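You operate a simulated robot arm through the tools that you are given. There is no shell and no other tool. Be economical: measure what you need, move in short steps, check, and stop when the job is done.

You are at the controls of a simulated robot arm. One attempt, no reset.

TASK
Rinse the suds off the amber tumbler, tip it out and put it back.
Fine: stand it under the spout, cold tap, tap shut afterwards, tip it into the small basin.

The check looks at the end state, three seconds after you hand in, the way a careful person would. Anything else that was tipped, shoved, dropped, spilled or broken makes it a failure.

THE ROBOT
A 7-joint arm with a two-finger parallel gripper, fixed in place. Base frame: the origin is at the foot of the arm, x ahead of it, y to its left, z up; the work surface is at about z = 0. Lengths are in cm, angles in degrees, forces in N, time in s.
With the tool pointing down near the work surface it reaches from about 22 to 58 cm from the base axis. Its first joint turns from -66.0 to 66.0 degrees. Payload 2.5 kg.
Tool frame: the origin (TCP) lies between the finger pads and is the grasp point; the fingertips stand 2.3 cm ahead of it; z points along the fingers, y is the line along which they close. Largest opening 9.4 cm; finger width 3.8, thickness 1; the body of the gripper, 5.4 by 9.6 cm, starts 3.9 cm behind the TCP.
Orientation is that of the tool frame in the base frame, as a unit quaternion [w, x, y, z]. With the fingers straight down and closing along the base's y, the tool's x points along the base's -x, its y along +y and its z along -z.

THE INTERFACE
- The arm moves only by the tool apply_moves. Its argument "steps" is a list of rows, each a list of 3 entries, a list of its own where there are three numbers: the turn, a rotation vector about the base's x, y, z in degrees, then the shift along the base's x, y, z in cm, then the gripper command, from -1 (fully open) to 1 (shut), values between in proportion. In form: [[[wx, wy, wz], [dx, dy, dz], fingers], ...]. A call has 1 to 8 rows; each row shifts and turns the commanded pose from where the row before left it. A row lasts 0.2 s, in which the tool goes at most 5 cm and 8.6 degrees; a call with a longer step from one row to the next is refused whole, and so is a gripper value outside its range. Where a pose cannot be reached the arm comes as near as it can. A force on the tool above 90 N (or 10 N above the force at the start of the call, whichever is more), or a blocked arm, ends the call early, and 0.2 s more pass. Each finger travels about 10.8 cm/s and halts on what it meets, pressing with about 34 N; the grip force reading is that of the motor and also rises with nothing between the fingers. The clock runs only during rows and for 0.2 s after the last one: add rows that do not move to give the fingers time. The reply holds the time, the measured pose of the TCP, the force on the tool along the base axes, the opening and the grip force, in the units named above and with some noise, and new pictures: "views" is both (left out), scene, wrist or none.
- Cameras (640 x 400 px; columns grow to the right, rows downward): "scene" is fixed at [10.11, -40.66, 52.4]; the picture's right is [0.92, -0.39, 0.00], its down [-0.29, -0.68, -0.67] and it looks along [0.26, 0.62, -0.74] (base axes); focal length 254 px, centre (320, 200). "wrist" rides on the gripper at [-3.9, 0, -4.4] in the tool frame; the picture's right is [0.00, -1.00, 0.00], its down [0.97, 0.00, -0.24] and it looks along [0.24, 0.00, 0.97] (tool axes); focal length 218 px, centre (320, 200).
- probe_pixels(camera, pixels): for up to 12 pixels [column, row] of the newest picture of that camera ("zoom" is the newest enlarged one), the place [x, y, z] in the base frame of the surface seen there, good to about 0.3 cm. The clock stands still meanwhile.
- close_up(camera, box): a new picture of the part [left, top, right, bottom] of that camera's present view, enlarged. The clock stands still meanwhile.
- finish_job(): hands the job in; it is judged then, once.

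Keep the steps short. Do not move on a guess: measure, check each grasp and each placing, and mend mistakes. In all there are 80 turns and 120 pictures (those below and enlarged ones count). Leave the gripper open and the arm clear of the work at the hand-in unless told otherwise, and finish with a single line.

The tools are called after ">>>" as name(argument=value, ...) on one line, values as JSON. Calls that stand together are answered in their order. apply_moves: Moves the arm, as the interface text tells. Its arguments: {"type":"object","properties":{"steps":{"type":"array"},"views":{"type":"string","enum":["both","scene","wrist","none"]}},"required":["steps"]} The other tools are called the same way: probe_pixels (camera, pixels) gives the place of the surface under pixels of a picture; close_up (camera, box) takes an enlarged picture of a part of a camera's view; finish_job () hands the job in.

At the start:

```text
time: 0.0
tcp_pos: [33.68, -15.62, 30.61]
ee_rot: [0.0, -0.001, 1.0, -0.001]
contact_force: [0.7, -0.3, -0.4]
finger_gap: 9.39
grip_force: 0.2
```

scene: 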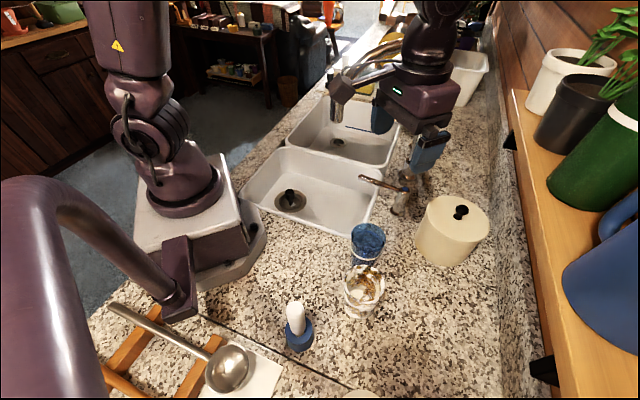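
wrist: 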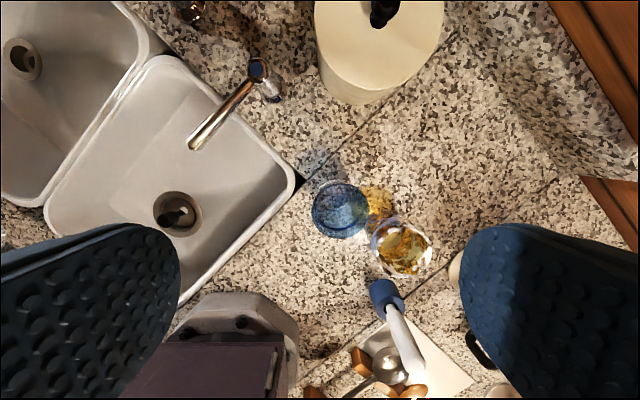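

I see a blue tumbler at scene (367,243) and an amber one with suds at (362,290), next to a blue brush or candle holder. I'll enlarge the tumblers and the tap.

>>> close_up(camera="scene", box=[260, 200, 420, 360])

>>> close_up(camera="scene", box=[230, 60, 500, 230])

>>> close_up(camera="wrist", box=[130, 0, 460, 210])

>>> probe_pixels(camera="wrist", pixels=[[340, 210], [402, 250], [372, 240], [431, 252], [405, 275], [314, 215], [366, 215], [258, 70], [195, 145], [275, 98], [175, 215], [300, 180]])

```text
2.50 times, centred on (340, 280) of scene
```

zoom: 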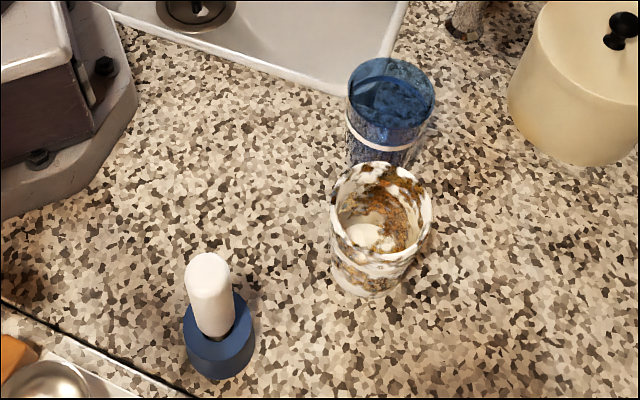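

```text
2.35 times, centred on (365, 145) of scene
```

zoom: 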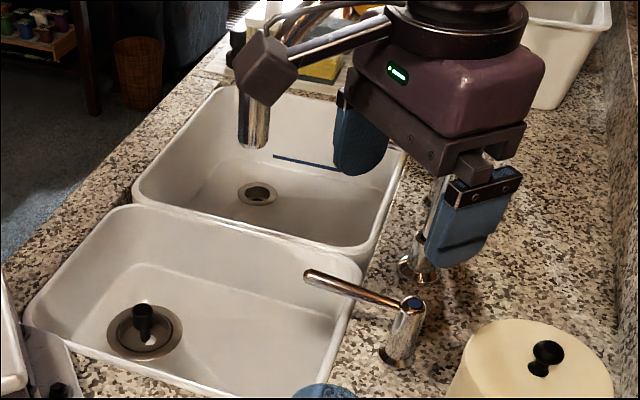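

```text
1.90 times, centred on (295, 105) of wrist
```

zoom: 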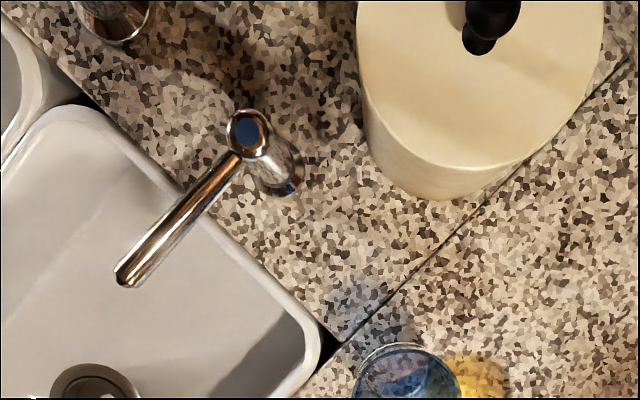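

```text
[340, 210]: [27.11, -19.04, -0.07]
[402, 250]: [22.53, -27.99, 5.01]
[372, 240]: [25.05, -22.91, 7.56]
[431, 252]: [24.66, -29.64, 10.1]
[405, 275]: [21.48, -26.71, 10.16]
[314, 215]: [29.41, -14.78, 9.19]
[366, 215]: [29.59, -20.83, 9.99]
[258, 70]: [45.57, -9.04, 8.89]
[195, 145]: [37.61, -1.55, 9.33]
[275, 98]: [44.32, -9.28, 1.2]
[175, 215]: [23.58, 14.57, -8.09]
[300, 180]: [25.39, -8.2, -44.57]
```

The blue-capped lever at about (45,-9,9) looks like the cold tap. The arm hides the spout, so I'll probe its parts.

>>> close_up(camera="scene", box=[310, 20, 510, 145])

>>> probe_pixels(camera="scene", pixels=[[342, 88], [337, 118], [375, 68], [405, 208], [340, 142], [290, 195], [250, 185], [375, 230], [290, 148], [398, 125], [300, 130], [350, 55]])

```text
3.20 times, centred on (410, 82) of scene
```

zoom: 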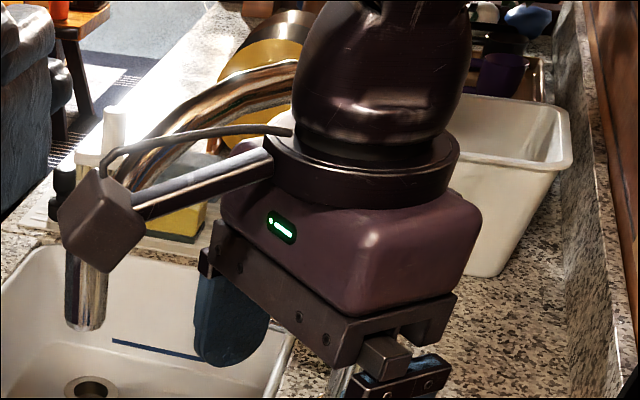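

```text
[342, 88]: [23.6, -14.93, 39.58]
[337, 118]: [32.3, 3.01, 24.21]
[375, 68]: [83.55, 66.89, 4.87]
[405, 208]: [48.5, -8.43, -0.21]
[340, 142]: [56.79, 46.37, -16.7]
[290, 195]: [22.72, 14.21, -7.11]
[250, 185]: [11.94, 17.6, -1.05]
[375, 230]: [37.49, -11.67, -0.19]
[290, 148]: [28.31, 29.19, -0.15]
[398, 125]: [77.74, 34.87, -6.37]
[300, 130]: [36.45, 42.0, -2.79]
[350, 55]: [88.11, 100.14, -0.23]
```

The spout seems to end near (32,3,24), close to the arm. I'll move the arm toward −y to see the tap clearly.

>>> apply_moves(steps=[[[0, 0, 0], [0, -4, 1], -1], [[0, 0, 0], [0, -4, 1], -1], [[0, 0, 0], [0, -4, 0], -1], [[0, 0, 0], [0, -3, 0], -1], [[0, 0, 0], [0, 0, 0], -1]])

```text
time: 1.2
tcp_pos: [33.97, -30.45, 33.0]
ee_rot: [0.0, 0.0, 1.0, 0.0]
contact_force: [-0.3, 0.1, 0.0]
finger_gap: 9.43
grip_force: 0.1
```

scene: 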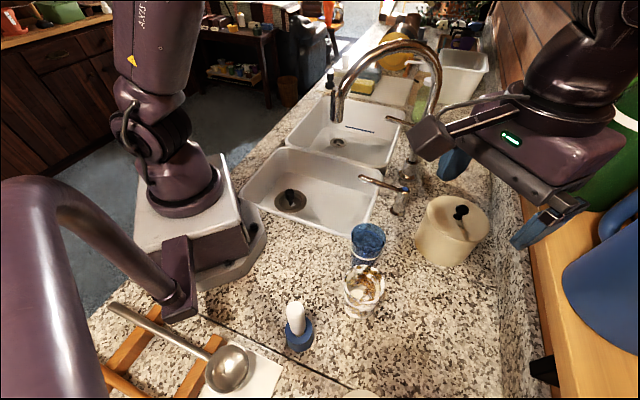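
wrist: 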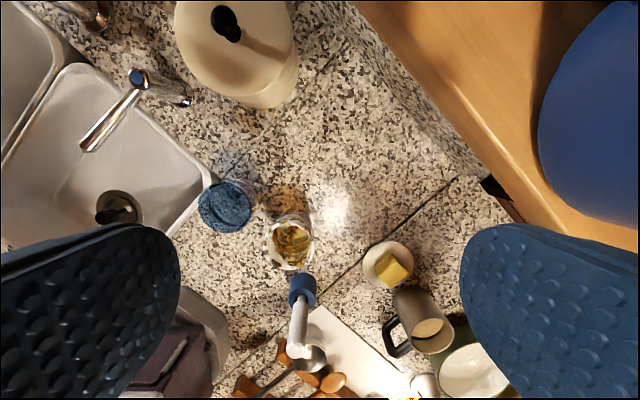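

Now the arched spout is in view. I'll enlarge the tap area and probe it.

>>> close_up(camera="scene", box=[270, 30, 490, 230])

>>> probe_pixels(camera="scene", pixels=[[337, 119], [337, 112], [342, 85], [400, 44], [437, 75], [365, 180], [402, 188], [405, 210], [390, 119], [415, 123], [414, 175], [291, 198]])

>>> close_up(camera="wrist", box=[170, 140, 370, 340])

```text
2.00 times, centred on (380, 130) of scene
```

zoom: 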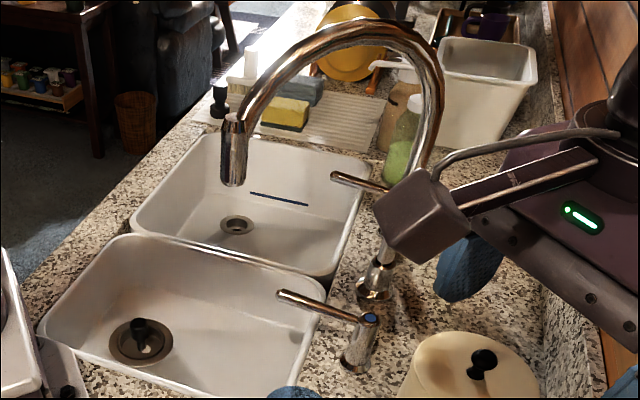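

```text
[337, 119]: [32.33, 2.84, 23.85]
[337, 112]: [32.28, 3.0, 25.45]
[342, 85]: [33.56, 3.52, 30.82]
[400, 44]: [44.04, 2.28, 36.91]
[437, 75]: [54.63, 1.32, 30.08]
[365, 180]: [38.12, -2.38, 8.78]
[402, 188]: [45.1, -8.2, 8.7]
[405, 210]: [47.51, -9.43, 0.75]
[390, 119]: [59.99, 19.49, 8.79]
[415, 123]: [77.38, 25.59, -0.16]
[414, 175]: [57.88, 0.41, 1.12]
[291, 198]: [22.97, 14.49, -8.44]
```

```text
2.00 times, centred on (270, 240) of wrist
```

zoom: 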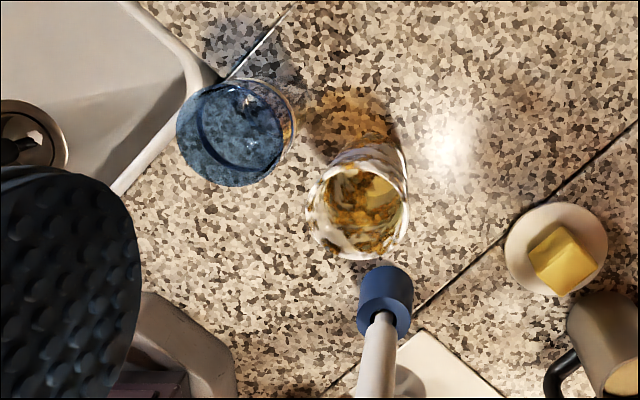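

The spout outlet is at about (32.3,3,24), and the cold lever runs from (45.5,-9) to (38,-2.4) at z≈8.8. Next I'll measure the basin edges and floors.

>>> probe_pixels(camera="scene", pixels=[[243, 195], [290, 150], [372, 196], [352, 234], [320, 205], [310, 170], [338, 142], [325, 140], [300, 130], [388, 165], [365, 170], [350, 155]])

>>> probe_pixels(camera="scene", pixels=[[340, 165], [380, 172], [310, 104], [395, 118], [360, 129], [335, 225], [345, 190], [279, 205], [360, 110], [293, 188], [290, 206], [330, 185]])

>>> close_up(camera="scene", box=[230, 135, 400, 241])

```text
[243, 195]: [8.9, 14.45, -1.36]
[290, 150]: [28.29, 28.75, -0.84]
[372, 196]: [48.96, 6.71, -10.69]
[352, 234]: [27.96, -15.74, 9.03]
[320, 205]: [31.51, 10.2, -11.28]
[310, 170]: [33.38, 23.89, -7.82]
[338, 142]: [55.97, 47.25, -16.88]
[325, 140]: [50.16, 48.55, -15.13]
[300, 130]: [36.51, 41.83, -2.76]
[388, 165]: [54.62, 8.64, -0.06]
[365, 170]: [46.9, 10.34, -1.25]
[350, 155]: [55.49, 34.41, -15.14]
```

```text
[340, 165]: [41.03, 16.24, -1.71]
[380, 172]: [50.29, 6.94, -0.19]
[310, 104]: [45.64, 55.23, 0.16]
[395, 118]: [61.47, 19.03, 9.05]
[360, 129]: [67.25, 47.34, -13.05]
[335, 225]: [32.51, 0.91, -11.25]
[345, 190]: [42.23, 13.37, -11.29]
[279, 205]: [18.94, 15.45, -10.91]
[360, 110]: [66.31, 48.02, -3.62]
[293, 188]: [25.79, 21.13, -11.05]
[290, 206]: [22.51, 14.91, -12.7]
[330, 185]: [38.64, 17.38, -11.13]
```

```text
3.76 times, centred on (315, 188) of scene
```

zoom: 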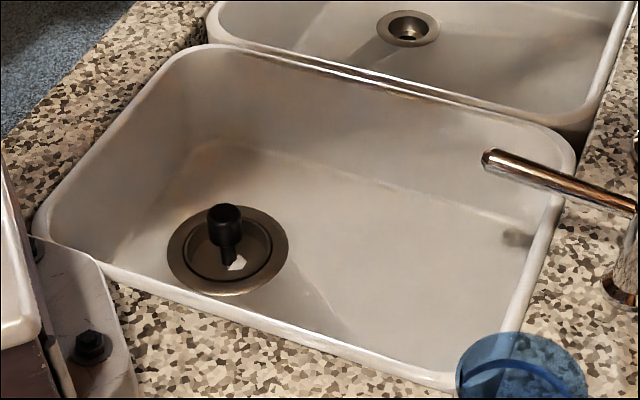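

The near basin is the smaller one, with its floor at about −11.2, and the spout already hangs over it. I'll now measure the tumblers, the neighbouring objects, the pot and the bulky box on the gripper.

>>> probe_pixels(camera="zoom", pixels=[[100, 100]])

>>> probe_pixels(camera="wrist", pixels=[[290, 269], [267, 243], [312, 240], [290, 222], [276, 262], [305, 262], [302, 285], [222, 230], [199, 207], [250, 205], [227, 183], [245, 65]])

>>> probe_pixels(camera="scene", pixels=[[362, 318], [345, 300], [382, 282], [363, 267], [343, 280], [383, 292], [300, 350], [295, 305], [430, 140], [262, 265], [418, 250], [487, 230]])

```text
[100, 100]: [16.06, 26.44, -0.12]
```

```text
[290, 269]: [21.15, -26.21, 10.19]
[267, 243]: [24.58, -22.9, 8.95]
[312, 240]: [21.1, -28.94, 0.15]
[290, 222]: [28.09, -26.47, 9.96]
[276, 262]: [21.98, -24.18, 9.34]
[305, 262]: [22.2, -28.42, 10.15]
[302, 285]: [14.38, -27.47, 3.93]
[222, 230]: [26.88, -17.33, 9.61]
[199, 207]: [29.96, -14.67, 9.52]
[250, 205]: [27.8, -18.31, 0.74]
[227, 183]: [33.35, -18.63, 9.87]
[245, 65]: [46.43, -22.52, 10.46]
```

```text
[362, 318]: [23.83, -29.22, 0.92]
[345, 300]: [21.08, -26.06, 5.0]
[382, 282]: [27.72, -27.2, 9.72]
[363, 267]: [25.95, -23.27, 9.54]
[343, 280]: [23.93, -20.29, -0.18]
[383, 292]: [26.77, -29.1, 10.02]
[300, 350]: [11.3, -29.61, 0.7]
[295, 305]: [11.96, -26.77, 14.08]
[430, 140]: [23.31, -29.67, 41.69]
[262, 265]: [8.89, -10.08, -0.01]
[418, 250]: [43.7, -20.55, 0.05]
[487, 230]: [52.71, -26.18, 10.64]
```

The amber rim is centred at about (24.6,-26.3), with radius 3.5 and height 10.1. The blue one is at about (30.1,-18). The spout sits right above where the glass must stand, so I'll use a tilted grasp, with the hand leaning back toward (-x,+y). I'll set that orientation now, high up.

>>> apply_moves(steps=[[[0, 0, -8], [-1, 1, 0], -1], [[0, 0, -8], [-1, 1, 0], -1], [[0, 0, -8], [-1, 1, 0], -1], [[0, 0, -8], [-1, 1, 0], -1], [[0, 0, -8], [-1, 1, 0], -1], [[-5.14, -6.13, 0], [0, 1, 0], -1], [[-5.14, -6.13, 0], [0, 1, 0], -1], [[0, 0, 0], [0, 0, 0], -1]], views="none")

>>> apply_moves(steps=[[[-5.14, -6.13, 0], [0, 0, 0], -1], [[-5.14, -6.13, 0], [0, 0, 0], -1], [[0, 0, 0], [0, 0, 0], -1]])

```text
time: 3.0
tcp_pos: [28.83, -23.64, 32.6]
ee_rot: [0.132, 0.339, 0.93, -0.048]
contact_force: [0.3, -0.5, 1.4]
finger_gap: 9.38
grip_force: 0.1
```

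```text
time: 3.8
tcp_pos: [28.78, -23.56, 32.77]
ee_rot: [0.26, 0.328, 0.903, -0.095]
contact_force: [0.1, -0.1, 0.0]
finger_gap: 9.4
grip_force: 0.1
```

scene: 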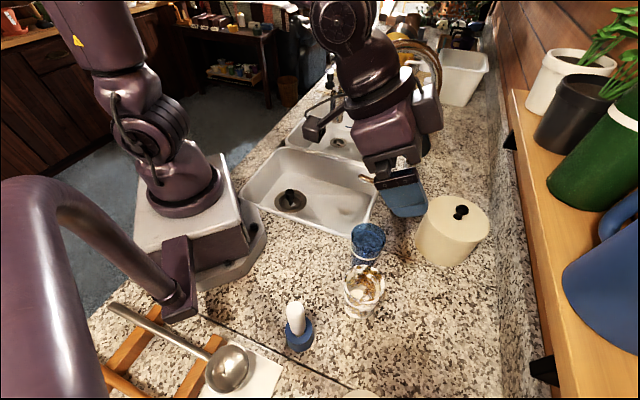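
wrist: 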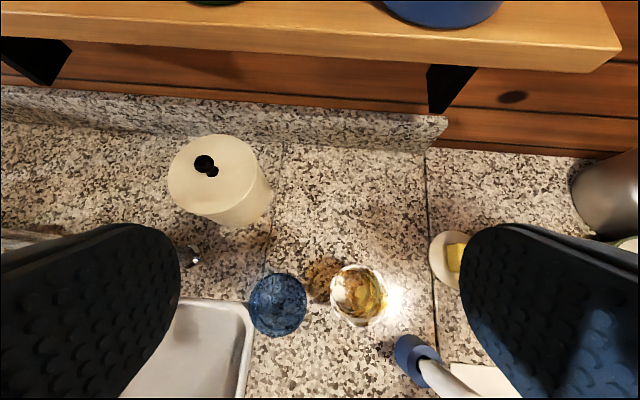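

The orientation is right: tilted 32° with azimuth −40°. Next I'll go above the amber tumbler at (24,-25.8,20).

>>> apply_moves(steps=[[[0, 0, 0], [-1.6, -0.7, -4], -0.9], [[0, 0, 0], [-1.6, -0.8, -4], -0.9], [[0, 0, 0], [-1.6, -0.7, -3], -0.9], [[0, 0, 0], [0, 0, -1.8], -0.9], [[0, 0, 0], [0, 0, 0], -0.9]])

```text
time: 5.0
tcp_pos: [24.21, -25.47, 21.43]
ee_rot: [0.258, 0.327, 0.905, -0.088]
contact_force: [0.5, 0.4, 0.0]
finger_gap: 8.94
grip_force: 0.1
out of reach, approached as far as the arm can: row 3, 4
```

scene: 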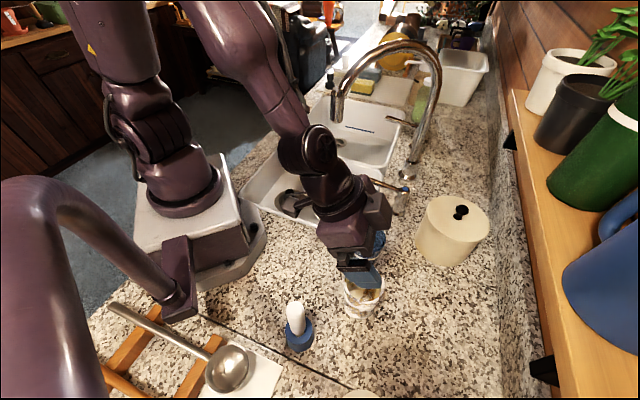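
wrist: 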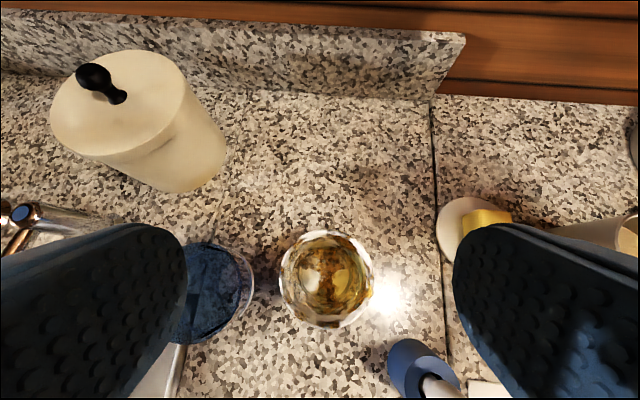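

This tilt is at the arm's reach limit, because leaning the hand in toward the base is too cramped. I'll tilt the other way, with the hand leaning outward 30°, which keeps the wrist further out. I rise a bit first and turn 62° about the closing axis.

>>> apply_moves(steps=[[[4.98, 5.94, 0], [0, 0, 1.5], -0.9], [[4.98, 5.94, 0], [0, 0, 1.5], -0.9], [[4.98, 5.94, 0], [0, 0, 0], -0.9], [[4.98, 5.94, 0], [0, 0, 0], -0.9], [[4.98, 5.94, 0], [0, 0, 0], -0.9], [[4.98, 5.94, 0], [0.5, -0.5, 0], -0.9], [[4.98, 5.94, 0], [0.5, -0.5, 0], -0.9], [[4.98, 5.94, 0], [0, 0, 0], -0.9]], views="both")

```text
time: 6.8
tcp_pos: [26.95, -25.96, 23.02]
ee_rot: [-0.154, 0.337, 0.923, 0.105]
contact_force: [0.3, 0.1, -0.7]
finger_gap: 8.96
grip_force: 0.0
out of reach, approached as far as the arm can: row 1, 2
```

scene: 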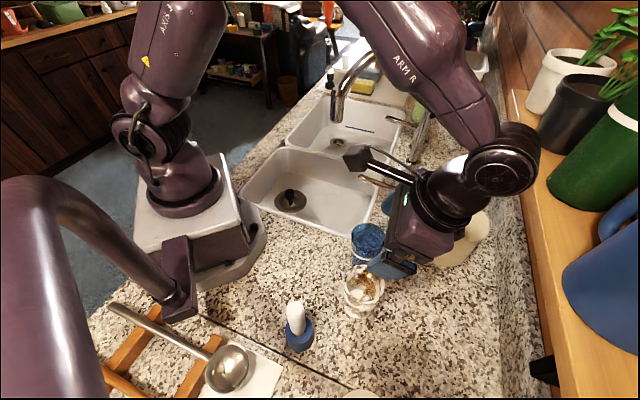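
wrist: 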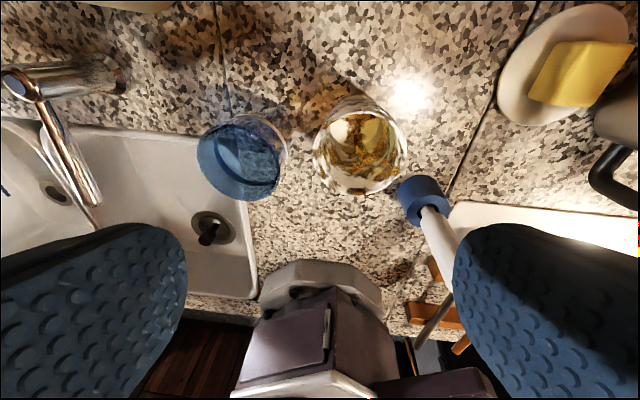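

>>> apply_moves(steps=[[[0, 0, 0], [0, 0, 0], -0.9], [[0, 0, 0], [0, 0, 0], -0.9]], views="none")

```text
time: 7.4
tcp_pos: [26.98, -25.92, 23.06]
ee_rot: [-0.153, 0.338, 0.923, 0.106]
contact_force: [0.6, 0.7, 0.2]
finger_gap: 8.93
grip_force: 0.1
```

Some rotation was lost at the limit, so the tilt is 21° and the closing axis is 5° off level. I'll correct that and then look again.

>>> apply_moves(steps=[[[-4.0, 3.5, 0], [0, 0, 0], -0.9], [[3, 3.42, 0], [0, 0, 0], -0.9], [[3, 3.42, 0], [0, 0, 0], -0.9], [[0, 0, 0], [0, 0, 0], -0.9]], views="wrist")

```text
time: 8.4
tcp_pos: [26.99, -25.83, 23.05]
ee_rot: [-0.241, 0.34, 0.904, 0.09]
contact_force: [0.4, 0.6, 0.2]
finger_gap: 8.94
grip_force: 0.0
```

wrist: 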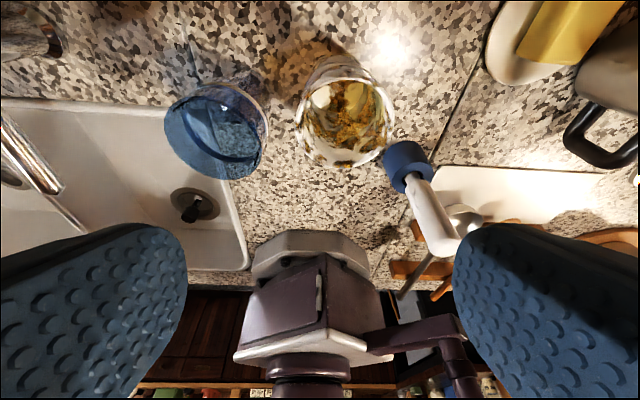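

The orientation is now exact. I'll remeasure the amber rim from here.

>>> probe_pixels(camera="wrist", pixels=[[343, 166], [297, 116], [392, 116], [346, 80], [312, 150], [378, 150], [307, 94], [381, 90], [345, 60], [216, 178], [168, 122], [265, 140]])

```text
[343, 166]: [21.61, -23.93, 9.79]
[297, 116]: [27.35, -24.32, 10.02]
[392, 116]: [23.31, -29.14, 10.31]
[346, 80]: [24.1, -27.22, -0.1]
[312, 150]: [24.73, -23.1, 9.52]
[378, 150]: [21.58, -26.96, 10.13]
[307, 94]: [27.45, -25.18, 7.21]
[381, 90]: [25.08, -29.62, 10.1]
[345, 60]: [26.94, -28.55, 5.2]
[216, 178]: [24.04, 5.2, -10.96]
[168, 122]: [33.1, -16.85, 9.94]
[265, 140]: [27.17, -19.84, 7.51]
```

The rim centre is confirmed at (24.5,-26.25). I'll move to (25.1,-26.7) and come down to z≈11 to check the clearances.

>>> apply_moves(steps=[[[0, 0, 0], [-1.9, -0.9, -2], -0.9], [[0, 0, 0], [0, 0, -3.5], -0.9], [[0, 0, 0], [0, 0, -3.5], -0.9], [[0, 0, 0], [0, 0, -2.5], -0.9], [[0, 0, 0], [0, 0, 0], -0.9]])

```text
time: 9.6
tcp_pos: [25.19, -26.97, 11.47]
ee_rot: [-0.241, 0.34, 0.905, 0.09]
contact_force: [0.1, -0.2, -0.7]
finger_gap: 8.95
grip_force: 0.0
```

scene: 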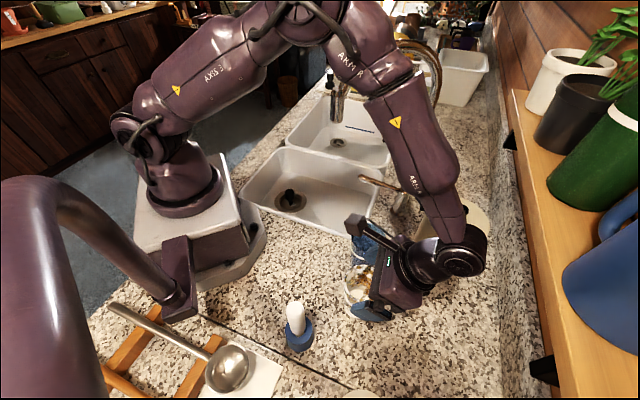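
wrist: 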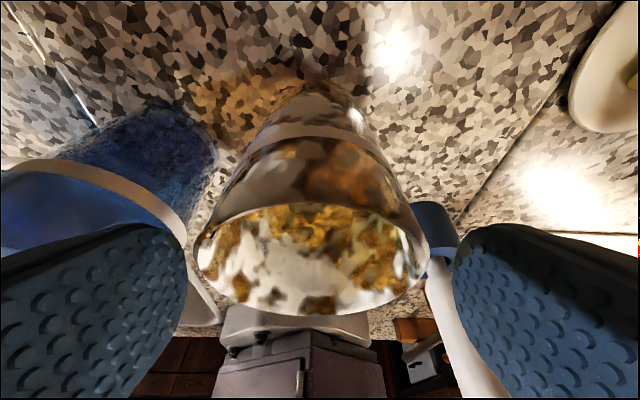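

>>> close_up(camera="scene", box=[320, 210, 440, 330])

>>> probe_pixels(camera="wrist", pixels=[[185, 240], [165, 215], [120, 185], [199, 255], [428, 250], [300, 315], [455, 250]])

```text
3.33 times, centred on (380, 270) of scene
```

zoom: 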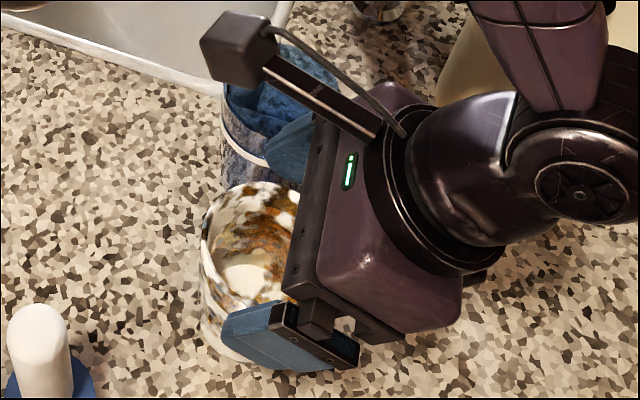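

```text
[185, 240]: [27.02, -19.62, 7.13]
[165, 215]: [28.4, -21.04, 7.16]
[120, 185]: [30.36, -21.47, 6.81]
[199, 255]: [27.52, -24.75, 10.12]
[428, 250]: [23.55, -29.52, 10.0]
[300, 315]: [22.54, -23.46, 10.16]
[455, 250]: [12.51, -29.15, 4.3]
```

Clearances are about 1 cm on each side of the near finger. I'll descend to z≈7.9, with small steps at the end.

>>> apply_moves(steps=[[[0, 0, 0], [-0.1, 0.1, -1.2], -0.9], [[0, 0, 0], [0, 0, -1.2], -0.9], [[0, 0, 0], [0, 0, -0.8], -0.9], [[0, 0, 0], [0, 0, -0.3], -0.9], [[0, 0, 0], [0, 0, 0], -0.9]])

```text
time: 10.8
tcp_pos: [24.96, -26.63, 7.98]
ee_rot: [-0.241, 0.34, 0.905, 0.09]
contact_force: [0.6, 0.7, 0.0]
finger_gap: 8.92
grip_force: 0.1
```

scene: 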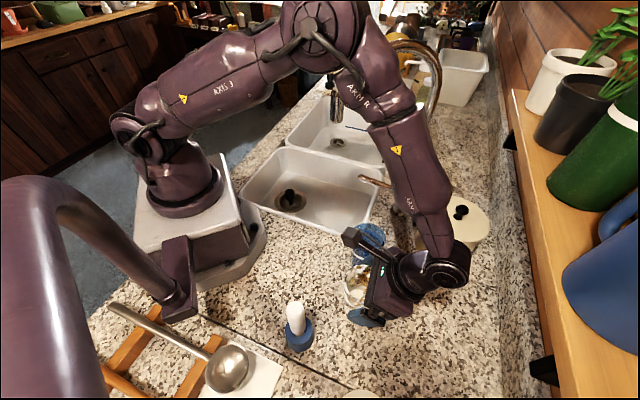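
wrist: 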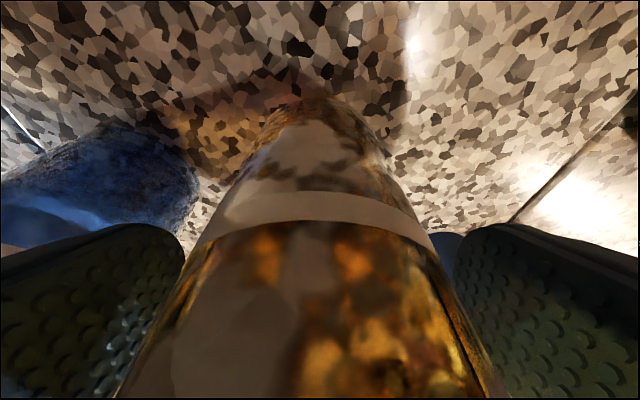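

The tumbler is centred between the pads. I'll close slowly.

>>> apply_moves(steps=[[[0, 0, 0], [0, 0, 0], -0.65], [[0, 0, 0], [0, 0, 0], -0.5], [[0, 0, 0], [0, 0, 0], -0.4], [[0, 0, 0], [0, 0, 0], -0.3], [[0, 0, 0], [0, 0, 0], -0.3]], views="none")

```text
time: 12.0
tcp_pos: [24.92, -26.72, 8.01]
ee_rot: [-0.242, 0.34, 0.904, 0.09]
contact_force: [1.3, 0.9, 0.2]
finger_gap: 6.89
grip_force: 33.8
```

It grips at 6.89 cm with 34 N. I'll lift straight up.

>>> apply_moves(steps=[[[0, 0, 0], [0, 0, 1], -0.2], [[0, 0, 0], [0, 0, 3], -0.2], [[0, 0, 0], [0, 0, 4], -0.2], [[0, 0, 0], [0, 0, 4], -0.2], [[0, 0, 0], [0, 0, 2], -0.2], [[0, 0, 0], [0, 0, 0], -0.2]])

```text
time: 13.4
tcp_pos: [25.06, -26.55, 22.1]
ee_rot: [-0.242, 0.34, 0.904, 0.09]
contact_force: [0.0, 0.3, -2.2]
finger_gap: 6.9
grip_force: 34.1
```

scene: 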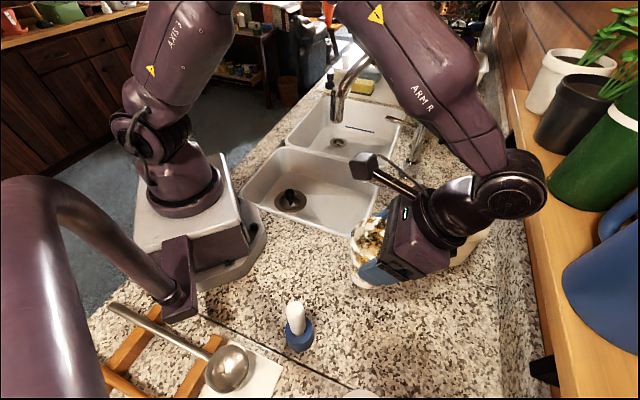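
wrist: 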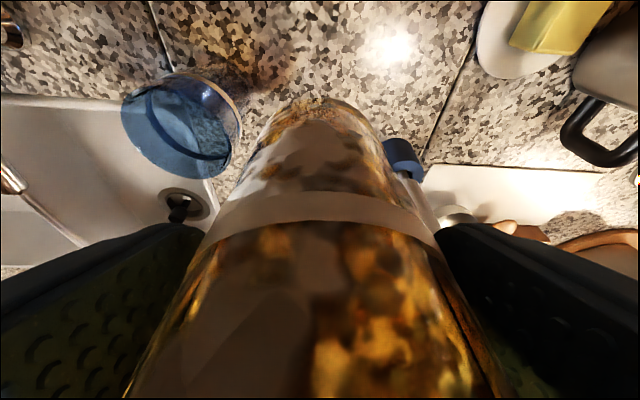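

The tumbler is held upright and clear. Next I'll swing toward the basin, turning the hand about the vertical a bit at a time and staying at x≈22 to keep clear of the spout.

>>> apply_moves(steps=[[[0, 0, 7.6], [-0.4, 0.8, 0.3], -0.2], [[0, 0, 7.6], [-0.4, 0.8, 0.3], -0.2], [[0, 0, 7.6], [-0.4, 0.8, 0], -0.2], [[0, 0, 7.6], [-0.4, 0.8, 0], -0.2], [[0, 0, 7.6], [-0.4, 0.8, 0], -0.2], [[0, 0, 7.6], [-0.4, 0.8, 0], -0.2], [[0, 0, 7.6], [-0.4, 0.8, 0], -0.2], [[0, 0, 0], [0, 0, 0], -0.2]])

```text
time: 15.2
tcp_pos: [22.17, -21.07, 22.68]
ee_rot: [-0.257, -0.103, 0.961, -0.029]
contact_force: [0.5, 0.1, -3.0]
finger_gap: 6.89
grip_force: 34.0
```

scene: 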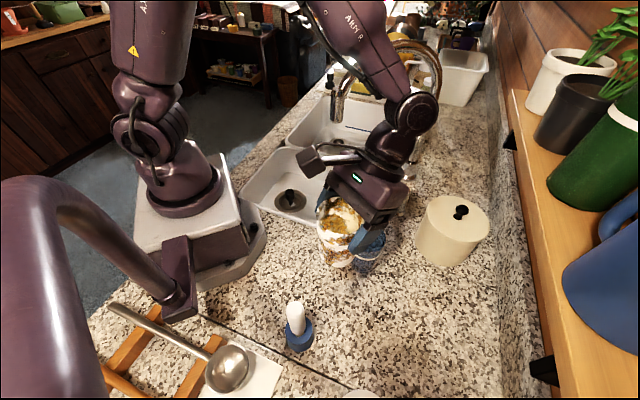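
wrist: 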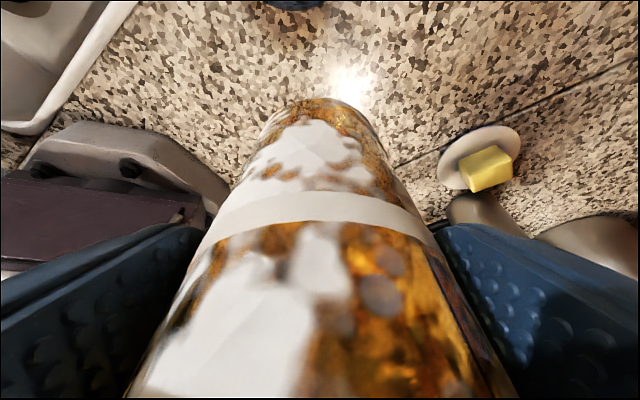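

That went well, with yaw now about 12°. I continue the turn and drift toward (20,-8).

>>> apply_moves(steps=[[[0, 0, 7.6], [-0.4, 1, 0], -0.2], [[0, 0, 7.6], [-0.4, 1, 0], -0.2], [[0, 0, 7.6], [-0.4, 1, 0], -0.2], [[0, 0, 7.6], [-0.4, 1.5, 0], -0.2], [[0, 0, 7.6], [-0.3, 2, 0], -0.2], [[0, 0, 7.6], [0, 2, 0], -0.2], [[0, 0, 7.6], [0, 2.5, 0], -0.2], [[0, 0, 7.6], [0, 2.5, 0], -0.2]])

```text
time: 17.0
tcp_pos: [20.12, -7.42, 22.48]
ee_rot: [-0.206, -0.575, 0.777, -0.155]
contact_force: [-0.4, 0.2, -2.5]
finger_gap: 6.89
grip_force: 34.1
```

scene: 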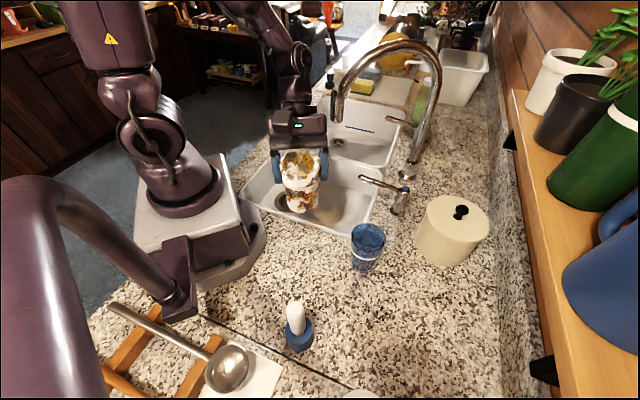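
wrist: 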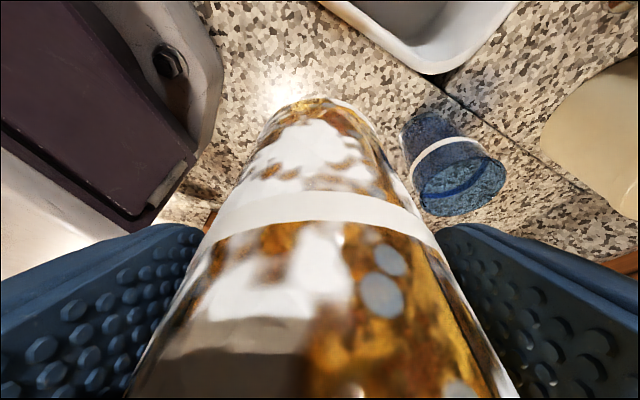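

It's upright over the basin side. I move to (26,7), still behind the spout in x, and re-probe the outlet.

>>> apply_moves(steps=[[[0, 0, 0], [0.5, 4, 0], -0.2], [[0, 0, 0], [0.8, 4, 0], -0.2], [[0, 0, 0], [2, 4, -1], -0.2], [[0, 0, 0], [2, 2.5, -2], -0.2], [[0, 0, 0], [0, 0, -3], -0.2], [[0, 0, 0], [0, 0, -3], -0.2], [[0, 0, 0], [0, 0, 0], -0.2]])

>>> close_up(camera="scene", box=[240, 60, 400, 220])

>>> probe_pixels(camera="scene", pixels=[[331, 118], [334, 120], [337, 121], [340, 120], [343, 118], [335, 90], [341, 92], [347, 94]])

```text
time: 18.6
tcp_pos: [25.58, 7.13, 13.58]
ee_rot: [-0.207, -0.574, 0.777, -0.154]
contact_force: [0.2, 0.2, -2.6]
finger_gap: 6.89
grip_force: 34.2
```

scene: 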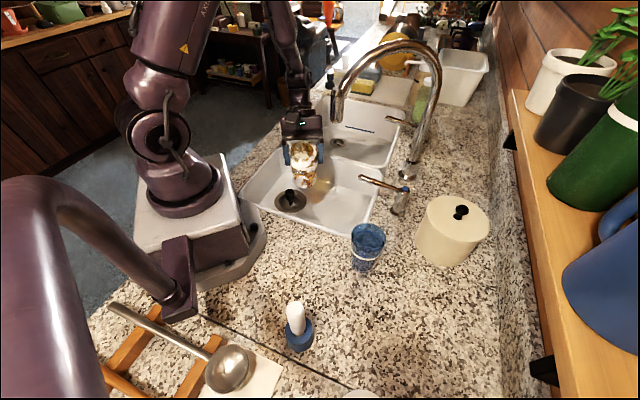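
wrist: 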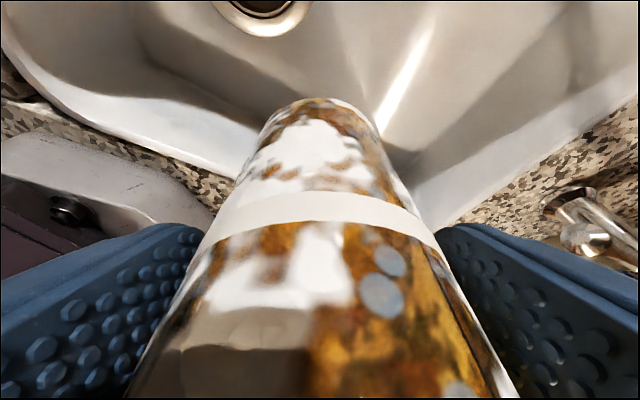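

```text
2.50 times, centred on (320, 140) of scene
```

zoom: 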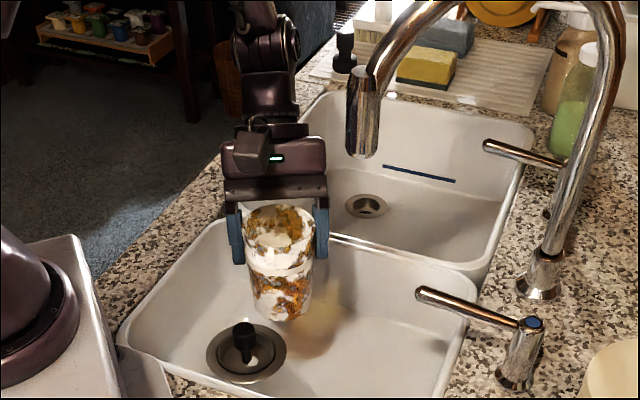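

```text
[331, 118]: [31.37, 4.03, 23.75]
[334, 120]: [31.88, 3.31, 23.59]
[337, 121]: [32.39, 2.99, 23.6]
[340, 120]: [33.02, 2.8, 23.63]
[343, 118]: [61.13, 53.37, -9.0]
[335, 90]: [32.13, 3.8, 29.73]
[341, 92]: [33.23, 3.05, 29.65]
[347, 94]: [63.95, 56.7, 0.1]
```

The outlet axis comes out at (32.7,4.05), with its bottom at z 23.6. I'll lower inside the basin first, then slide under the spout with the glass bottom about 3 cm above the floor.

>>> apply_moves(steps=[[[0, 0, 0], [0.3, 0, -4], -0.2], [[0, 0, 0], [0, 0, -4], -0.2], [[0, 0, 0], [0, 0, -4], -0.2], [[0, 0, 0], [2.2, -0.8, -1], -0.2], [[0, 0, 0], [2.4, -0.8, 0], -0.2], [[0, 0, 0], [2.4, -0.9, 0], -0.2], [[0, 0, 0], [0, 0, 0], -0.2]])

```text
time: 20.2
tcp_pos: [32.87, 4.25, 0.71]
ee_rot: [-0.207, -0.573, 0.778, -0.154]
contact_force: [0.0, 0.4, -2.2]
finger_gap: 6.89
grip_force: 34.4
```

scene: 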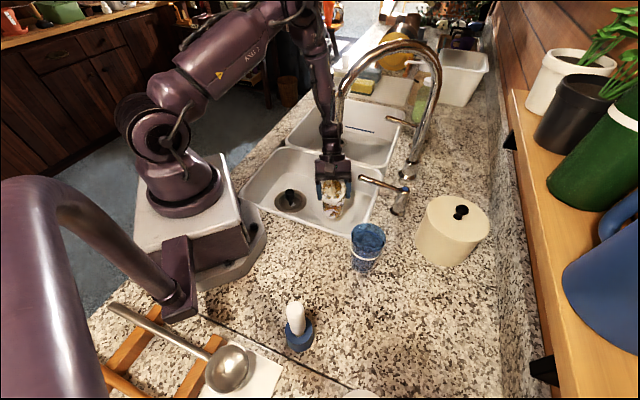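
wrist: 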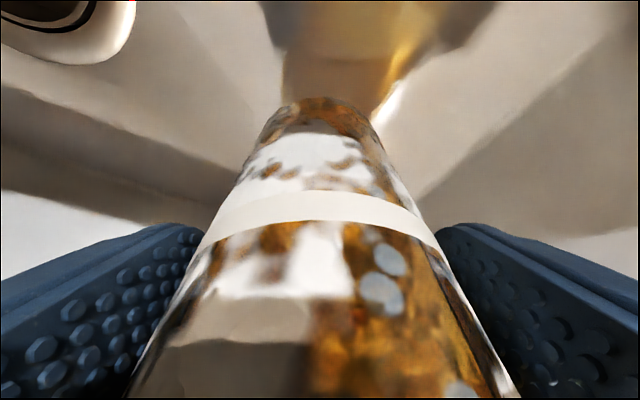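

The arm's link appears near the spout in the picture, so I'll check before lowering.

>>> close_up(camera="scene", box=[270, 50, 420, 240])

>>> probe_pixels(camera="scene", pixels=[[326, 100], [331, 130], [333, 160], [322, 60], [334, 120], [332, 170]])

```text
2.11 times, centred on (345, 145) of scene
```

zoom: 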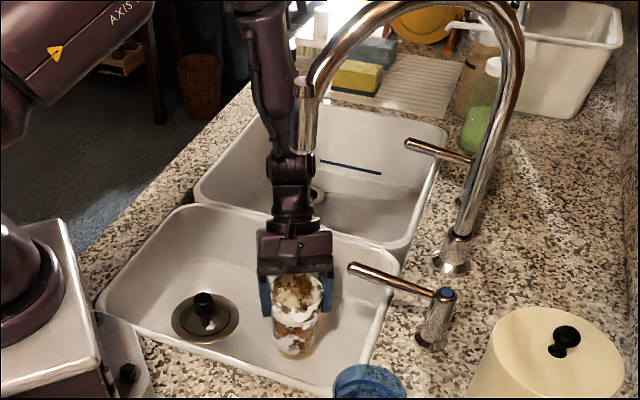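

```text
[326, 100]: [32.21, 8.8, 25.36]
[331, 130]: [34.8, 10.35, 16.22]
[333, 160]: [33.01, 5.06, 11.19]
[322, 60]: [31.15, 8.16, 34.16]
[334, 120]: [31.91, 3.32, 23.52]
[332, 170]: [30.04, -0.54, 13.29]
```

The gap between the spout and the forearm is about 3 cm. I'll lower gently to the floor, where contact is expected near z −3.2.

>>> apply_moves(steps=[[[0, 0, 0], [0, 0.3, -1.2], -0.2], [[0, 0, 0], [0, 0, -1.2], -0.2], [[0, 0, 0], [0, 0, -0.7], -0.2], [[0, 0, 0], [0, 0, -0.4], -0.2], [[0, 0, 0], [0, 0, 0], -0.2]], views="none")

>>> probe_pixels(camera="scene", pixels=[[326, 100], [322, 60]])

```text
time: 21.4
tcp_pos: [32.86, 4.68, -2.64]
ee_rot: [-0.207, -0.574, 0.777, -0.154]
contact_force: [0.6, 0.5, -2.1]
finger_gap: 6.89
grip_force: 34.1
```

```text
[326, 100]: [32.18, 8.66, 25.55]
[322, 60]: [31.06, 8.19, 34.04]
```

There's no contact yet. I continue in 0.2 cm steps.

>>> apply_moves(steps=[[[0, 0, 0], [0, 0, -0.2], -0.2], [[0, 0, 0], [0, 0, -0.2], -0.2], [[0, 0, 0], [0, 0, -0.1], -0.2], [[0, 0, 0], [0, 0, 0], -0.2]])

```text
time: 22.4
tcp_pos: [32.88, 4.57, -3.24]
ee_rot: [-0.208, -0.573, 0.778, -0.154]
contact_force: [-5.8, 0.3, 21.2]
finger_gap: 6.89
grip_force: 33.9
```

scene: 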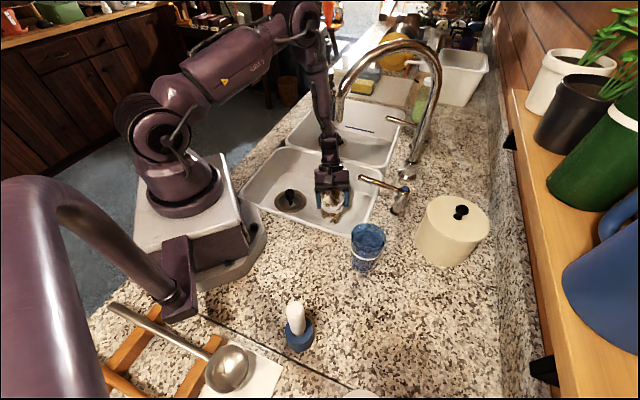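
wrist: 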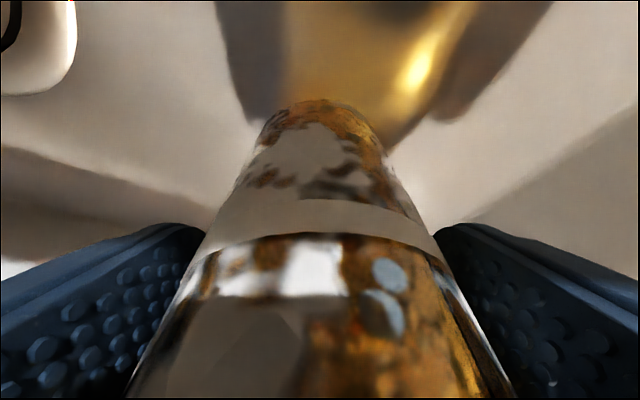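

The glass touches the floor with 21 N. I'll ease up 0.1 cm and open slowly.

>>> apply_moves(steps=[[[0, 0, 0], [0, 0, 0.1], -0.3], [[0, 0, 0], [0, 0, 0], -0.45], [[0, 0, 0], [0, 0, 0], -0.55], [[0, 0, 0], [0, 0, 0], -0.7], [[0, 0, 0], [0, 0, 0], -0.9], [[0, 0, 0], [0, 0, 0], -0.9]])

```text
time: 23.8
tcp_pos: [32.72, 4.71, -3.15]
ee_rot: [-0.207, -0.573, 0.778, -0.154]
contact_force: [-0.7, -0.1, 0.2]
finger_gap: 8.93
grip_force: 0.1
```

scene: 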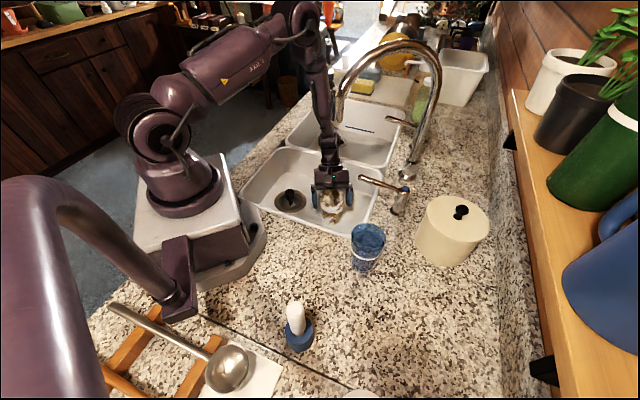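
wrist: 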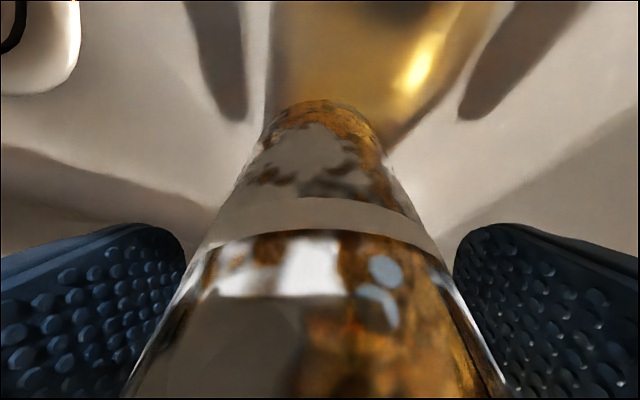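

Released and standing. I'll retreat 8 cm along the tool axis, then go sideways to -x so the gripper box stays well under the spout.

>>> apply_moves(steps=[[[0, 0, 0], [0.3, 0.96, 1.73], -0.9], [[0, 0, 0], [0.3, 0.96, 1.73], -0.9], [[0, 0, 0], [0.3, 0.96, 1.73], -0.9], [[0, 0, 0], [0.3, 0.96, 1.73], -0.9], [[0, 0, 0], [-3, 2, 0], -0.9], [[0, 0, 0], [-4, 0, 1], -0.9], [[0, 0, 0], [-4, 0, 3], -0.9], [[0, 0, 0], [0, 0, 0], -0.9]])

```text
time: 25.6
tcp_pos: [22.85, 10.7, 7.66]
ee_rot: [-0.207, -0.573, 0.778, -0.153]
contact_force: [-0.4, -0.1, 0.6]
finger_gap: 8.92
grip_force: 0.0
```

scene: 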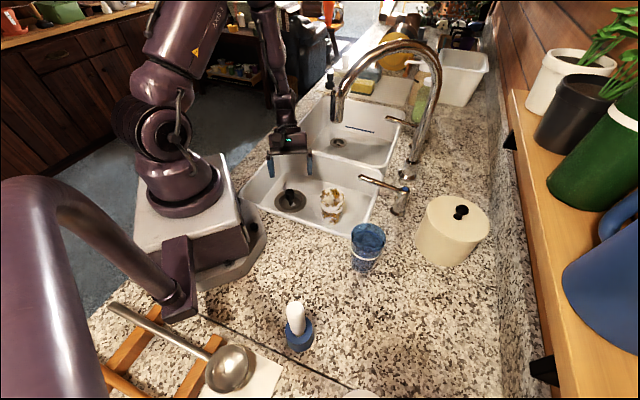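
wrist: 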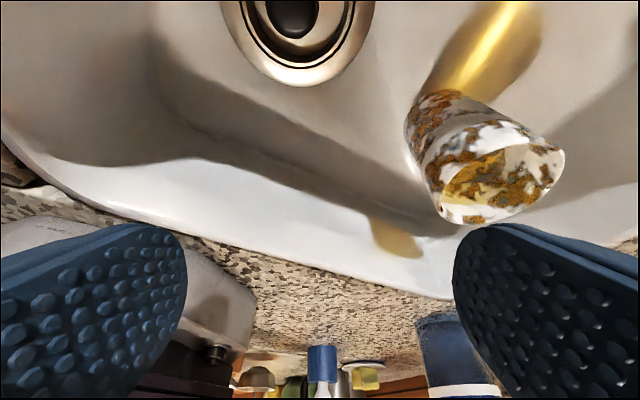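

Now I verify where the glass stands relative to the outlet, and look at the tap closely.

>>> close_up(camera="scene", box=[300, 150, 430, 240])

>>> probe_pixels(camera="zoom", pixels=[[100, 210], [210, 215], [155, 175], [150, 250], [285, 125], [300, 140], [390, 165], [470, 180], [500, 165], [485, 240], [345, 150], [440, 170]])

```text
4.44 times, centred on (365, 195) of scene
```

zoom: 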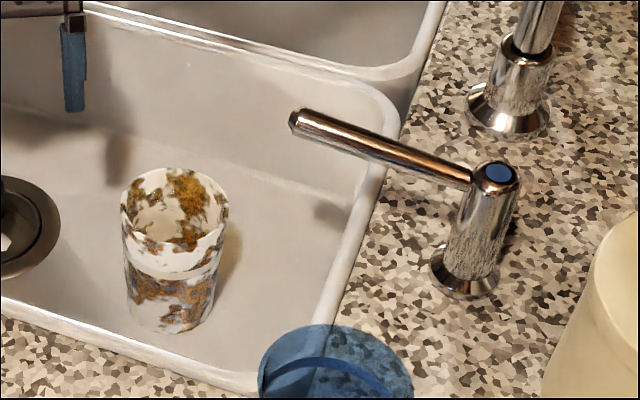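

```text
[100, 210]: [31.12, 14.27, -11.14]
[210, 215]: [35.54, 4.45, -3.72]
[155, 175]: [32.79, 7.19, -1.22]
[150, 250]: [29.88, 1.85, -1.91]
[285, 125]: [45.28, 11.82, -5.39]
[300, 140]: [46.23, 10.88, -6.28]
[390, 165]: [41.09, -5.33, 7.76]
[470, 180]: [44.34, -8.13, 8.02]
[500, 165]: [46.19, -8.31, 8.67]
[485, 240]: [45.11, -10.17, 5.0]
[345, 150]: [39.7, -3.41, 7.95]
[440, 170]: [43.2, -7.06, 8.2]
```

The glass stands at (32.3,4.1), under the outlet. To work the cold lever I'll straddle its handle with open fingers, the hand leaning away from the spout (yaw −41°). I reverse my path first.

>>> apply_moves(steps=[[[0, 0, 0], [0, 0, 4.5], -0.9], [[0, 0, 0], [-1, -3, 4.5], -0.9], [[0, 0, 0], [-1, -4, 4.5], -0.9], [[0, 0, 0], [-1, -4, 1], -0.9], [[0, 0, 0], [0, -4, 0], -0.9], [[0, 0, -7.6], [0, -3, 0], -0.6], [[0, 0, -7.6], [0, -2.5, 0], -0.28], [[0, 0, -7.6], [0, -2, 0], -0.28]], views="none")

>>> apply_moves(steps=[[[0, 0, -7.6], [0.4, -2, 0], -0.28], [[0, 0, -7.6], [0.4, -1.5, 0], -0.28], [[0, 0, -7.6], [0.4, -1, 0], -0.28], [[0, 0, -7.6], [0.4, -1, 0], -0.28], [[0, 0, -7.6], [0.4, -1, 0], -0.28], [[0, 0, -7.6], [0.6, -1, 0], -0.28], [[0, 0, -7.6], [0.6, -1, 0], -0.28], [[0, 0, -7.6], [1, -1, 0], -0.28]])

```text
refused: row 2 steps farther than a row can; nothing moved
```

```text
time: 27.5
tcp_pos: [26.1, 7.61, 7.84]
ee_rot: [-0.257, -0.183, 0.949, 0.01]
contact_force: [0.0, 0.4, 0.4]
finger_gap: 6.02
grip_force: 0.0
stopped in row 8: the arm was blocked; the commanded pose is now the measured one
```

scene: 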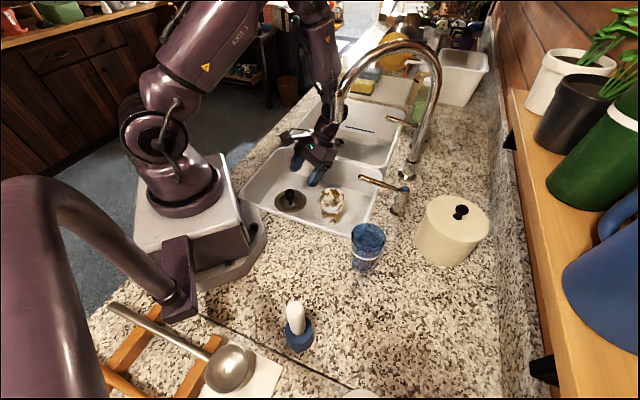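
wrist: 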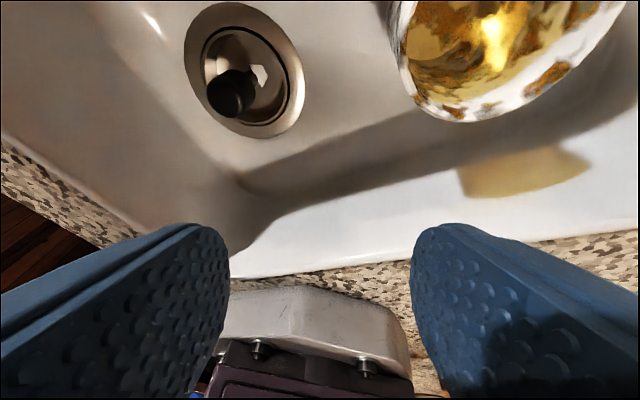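

The first call was refused and the second ran from the wrong place, which was my mistake for sending dependent moves together. The arm was blocked, so I'll check whether it touched the spout.

>>> close_up(camera="scene", box=[250, 20, 450, 220])

>>> probe_pixels(camera="scene", pixels=[[331, 118], [334, 120], [337, 121], [340, 120], [400, 44], [437, 75], [328, 85], [332, 130], [335, 105], [333, 205]])

```text
2.00 times, centred on (350, 120) of scene
```

zoom: 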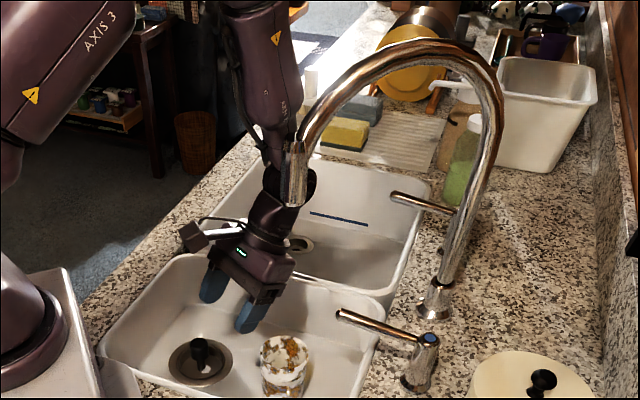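

```text
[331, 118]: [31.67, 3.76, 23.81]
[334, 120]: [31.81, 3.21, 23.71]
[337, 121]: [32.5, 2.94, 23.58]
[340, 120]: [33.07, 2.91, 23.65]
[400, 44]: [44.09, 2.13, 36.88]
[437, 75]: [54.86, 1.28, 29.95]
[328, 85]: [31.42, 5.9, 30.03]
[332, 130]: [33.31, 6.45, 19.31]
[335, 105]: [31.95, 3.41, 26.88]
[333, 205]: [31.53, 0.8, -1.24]
```

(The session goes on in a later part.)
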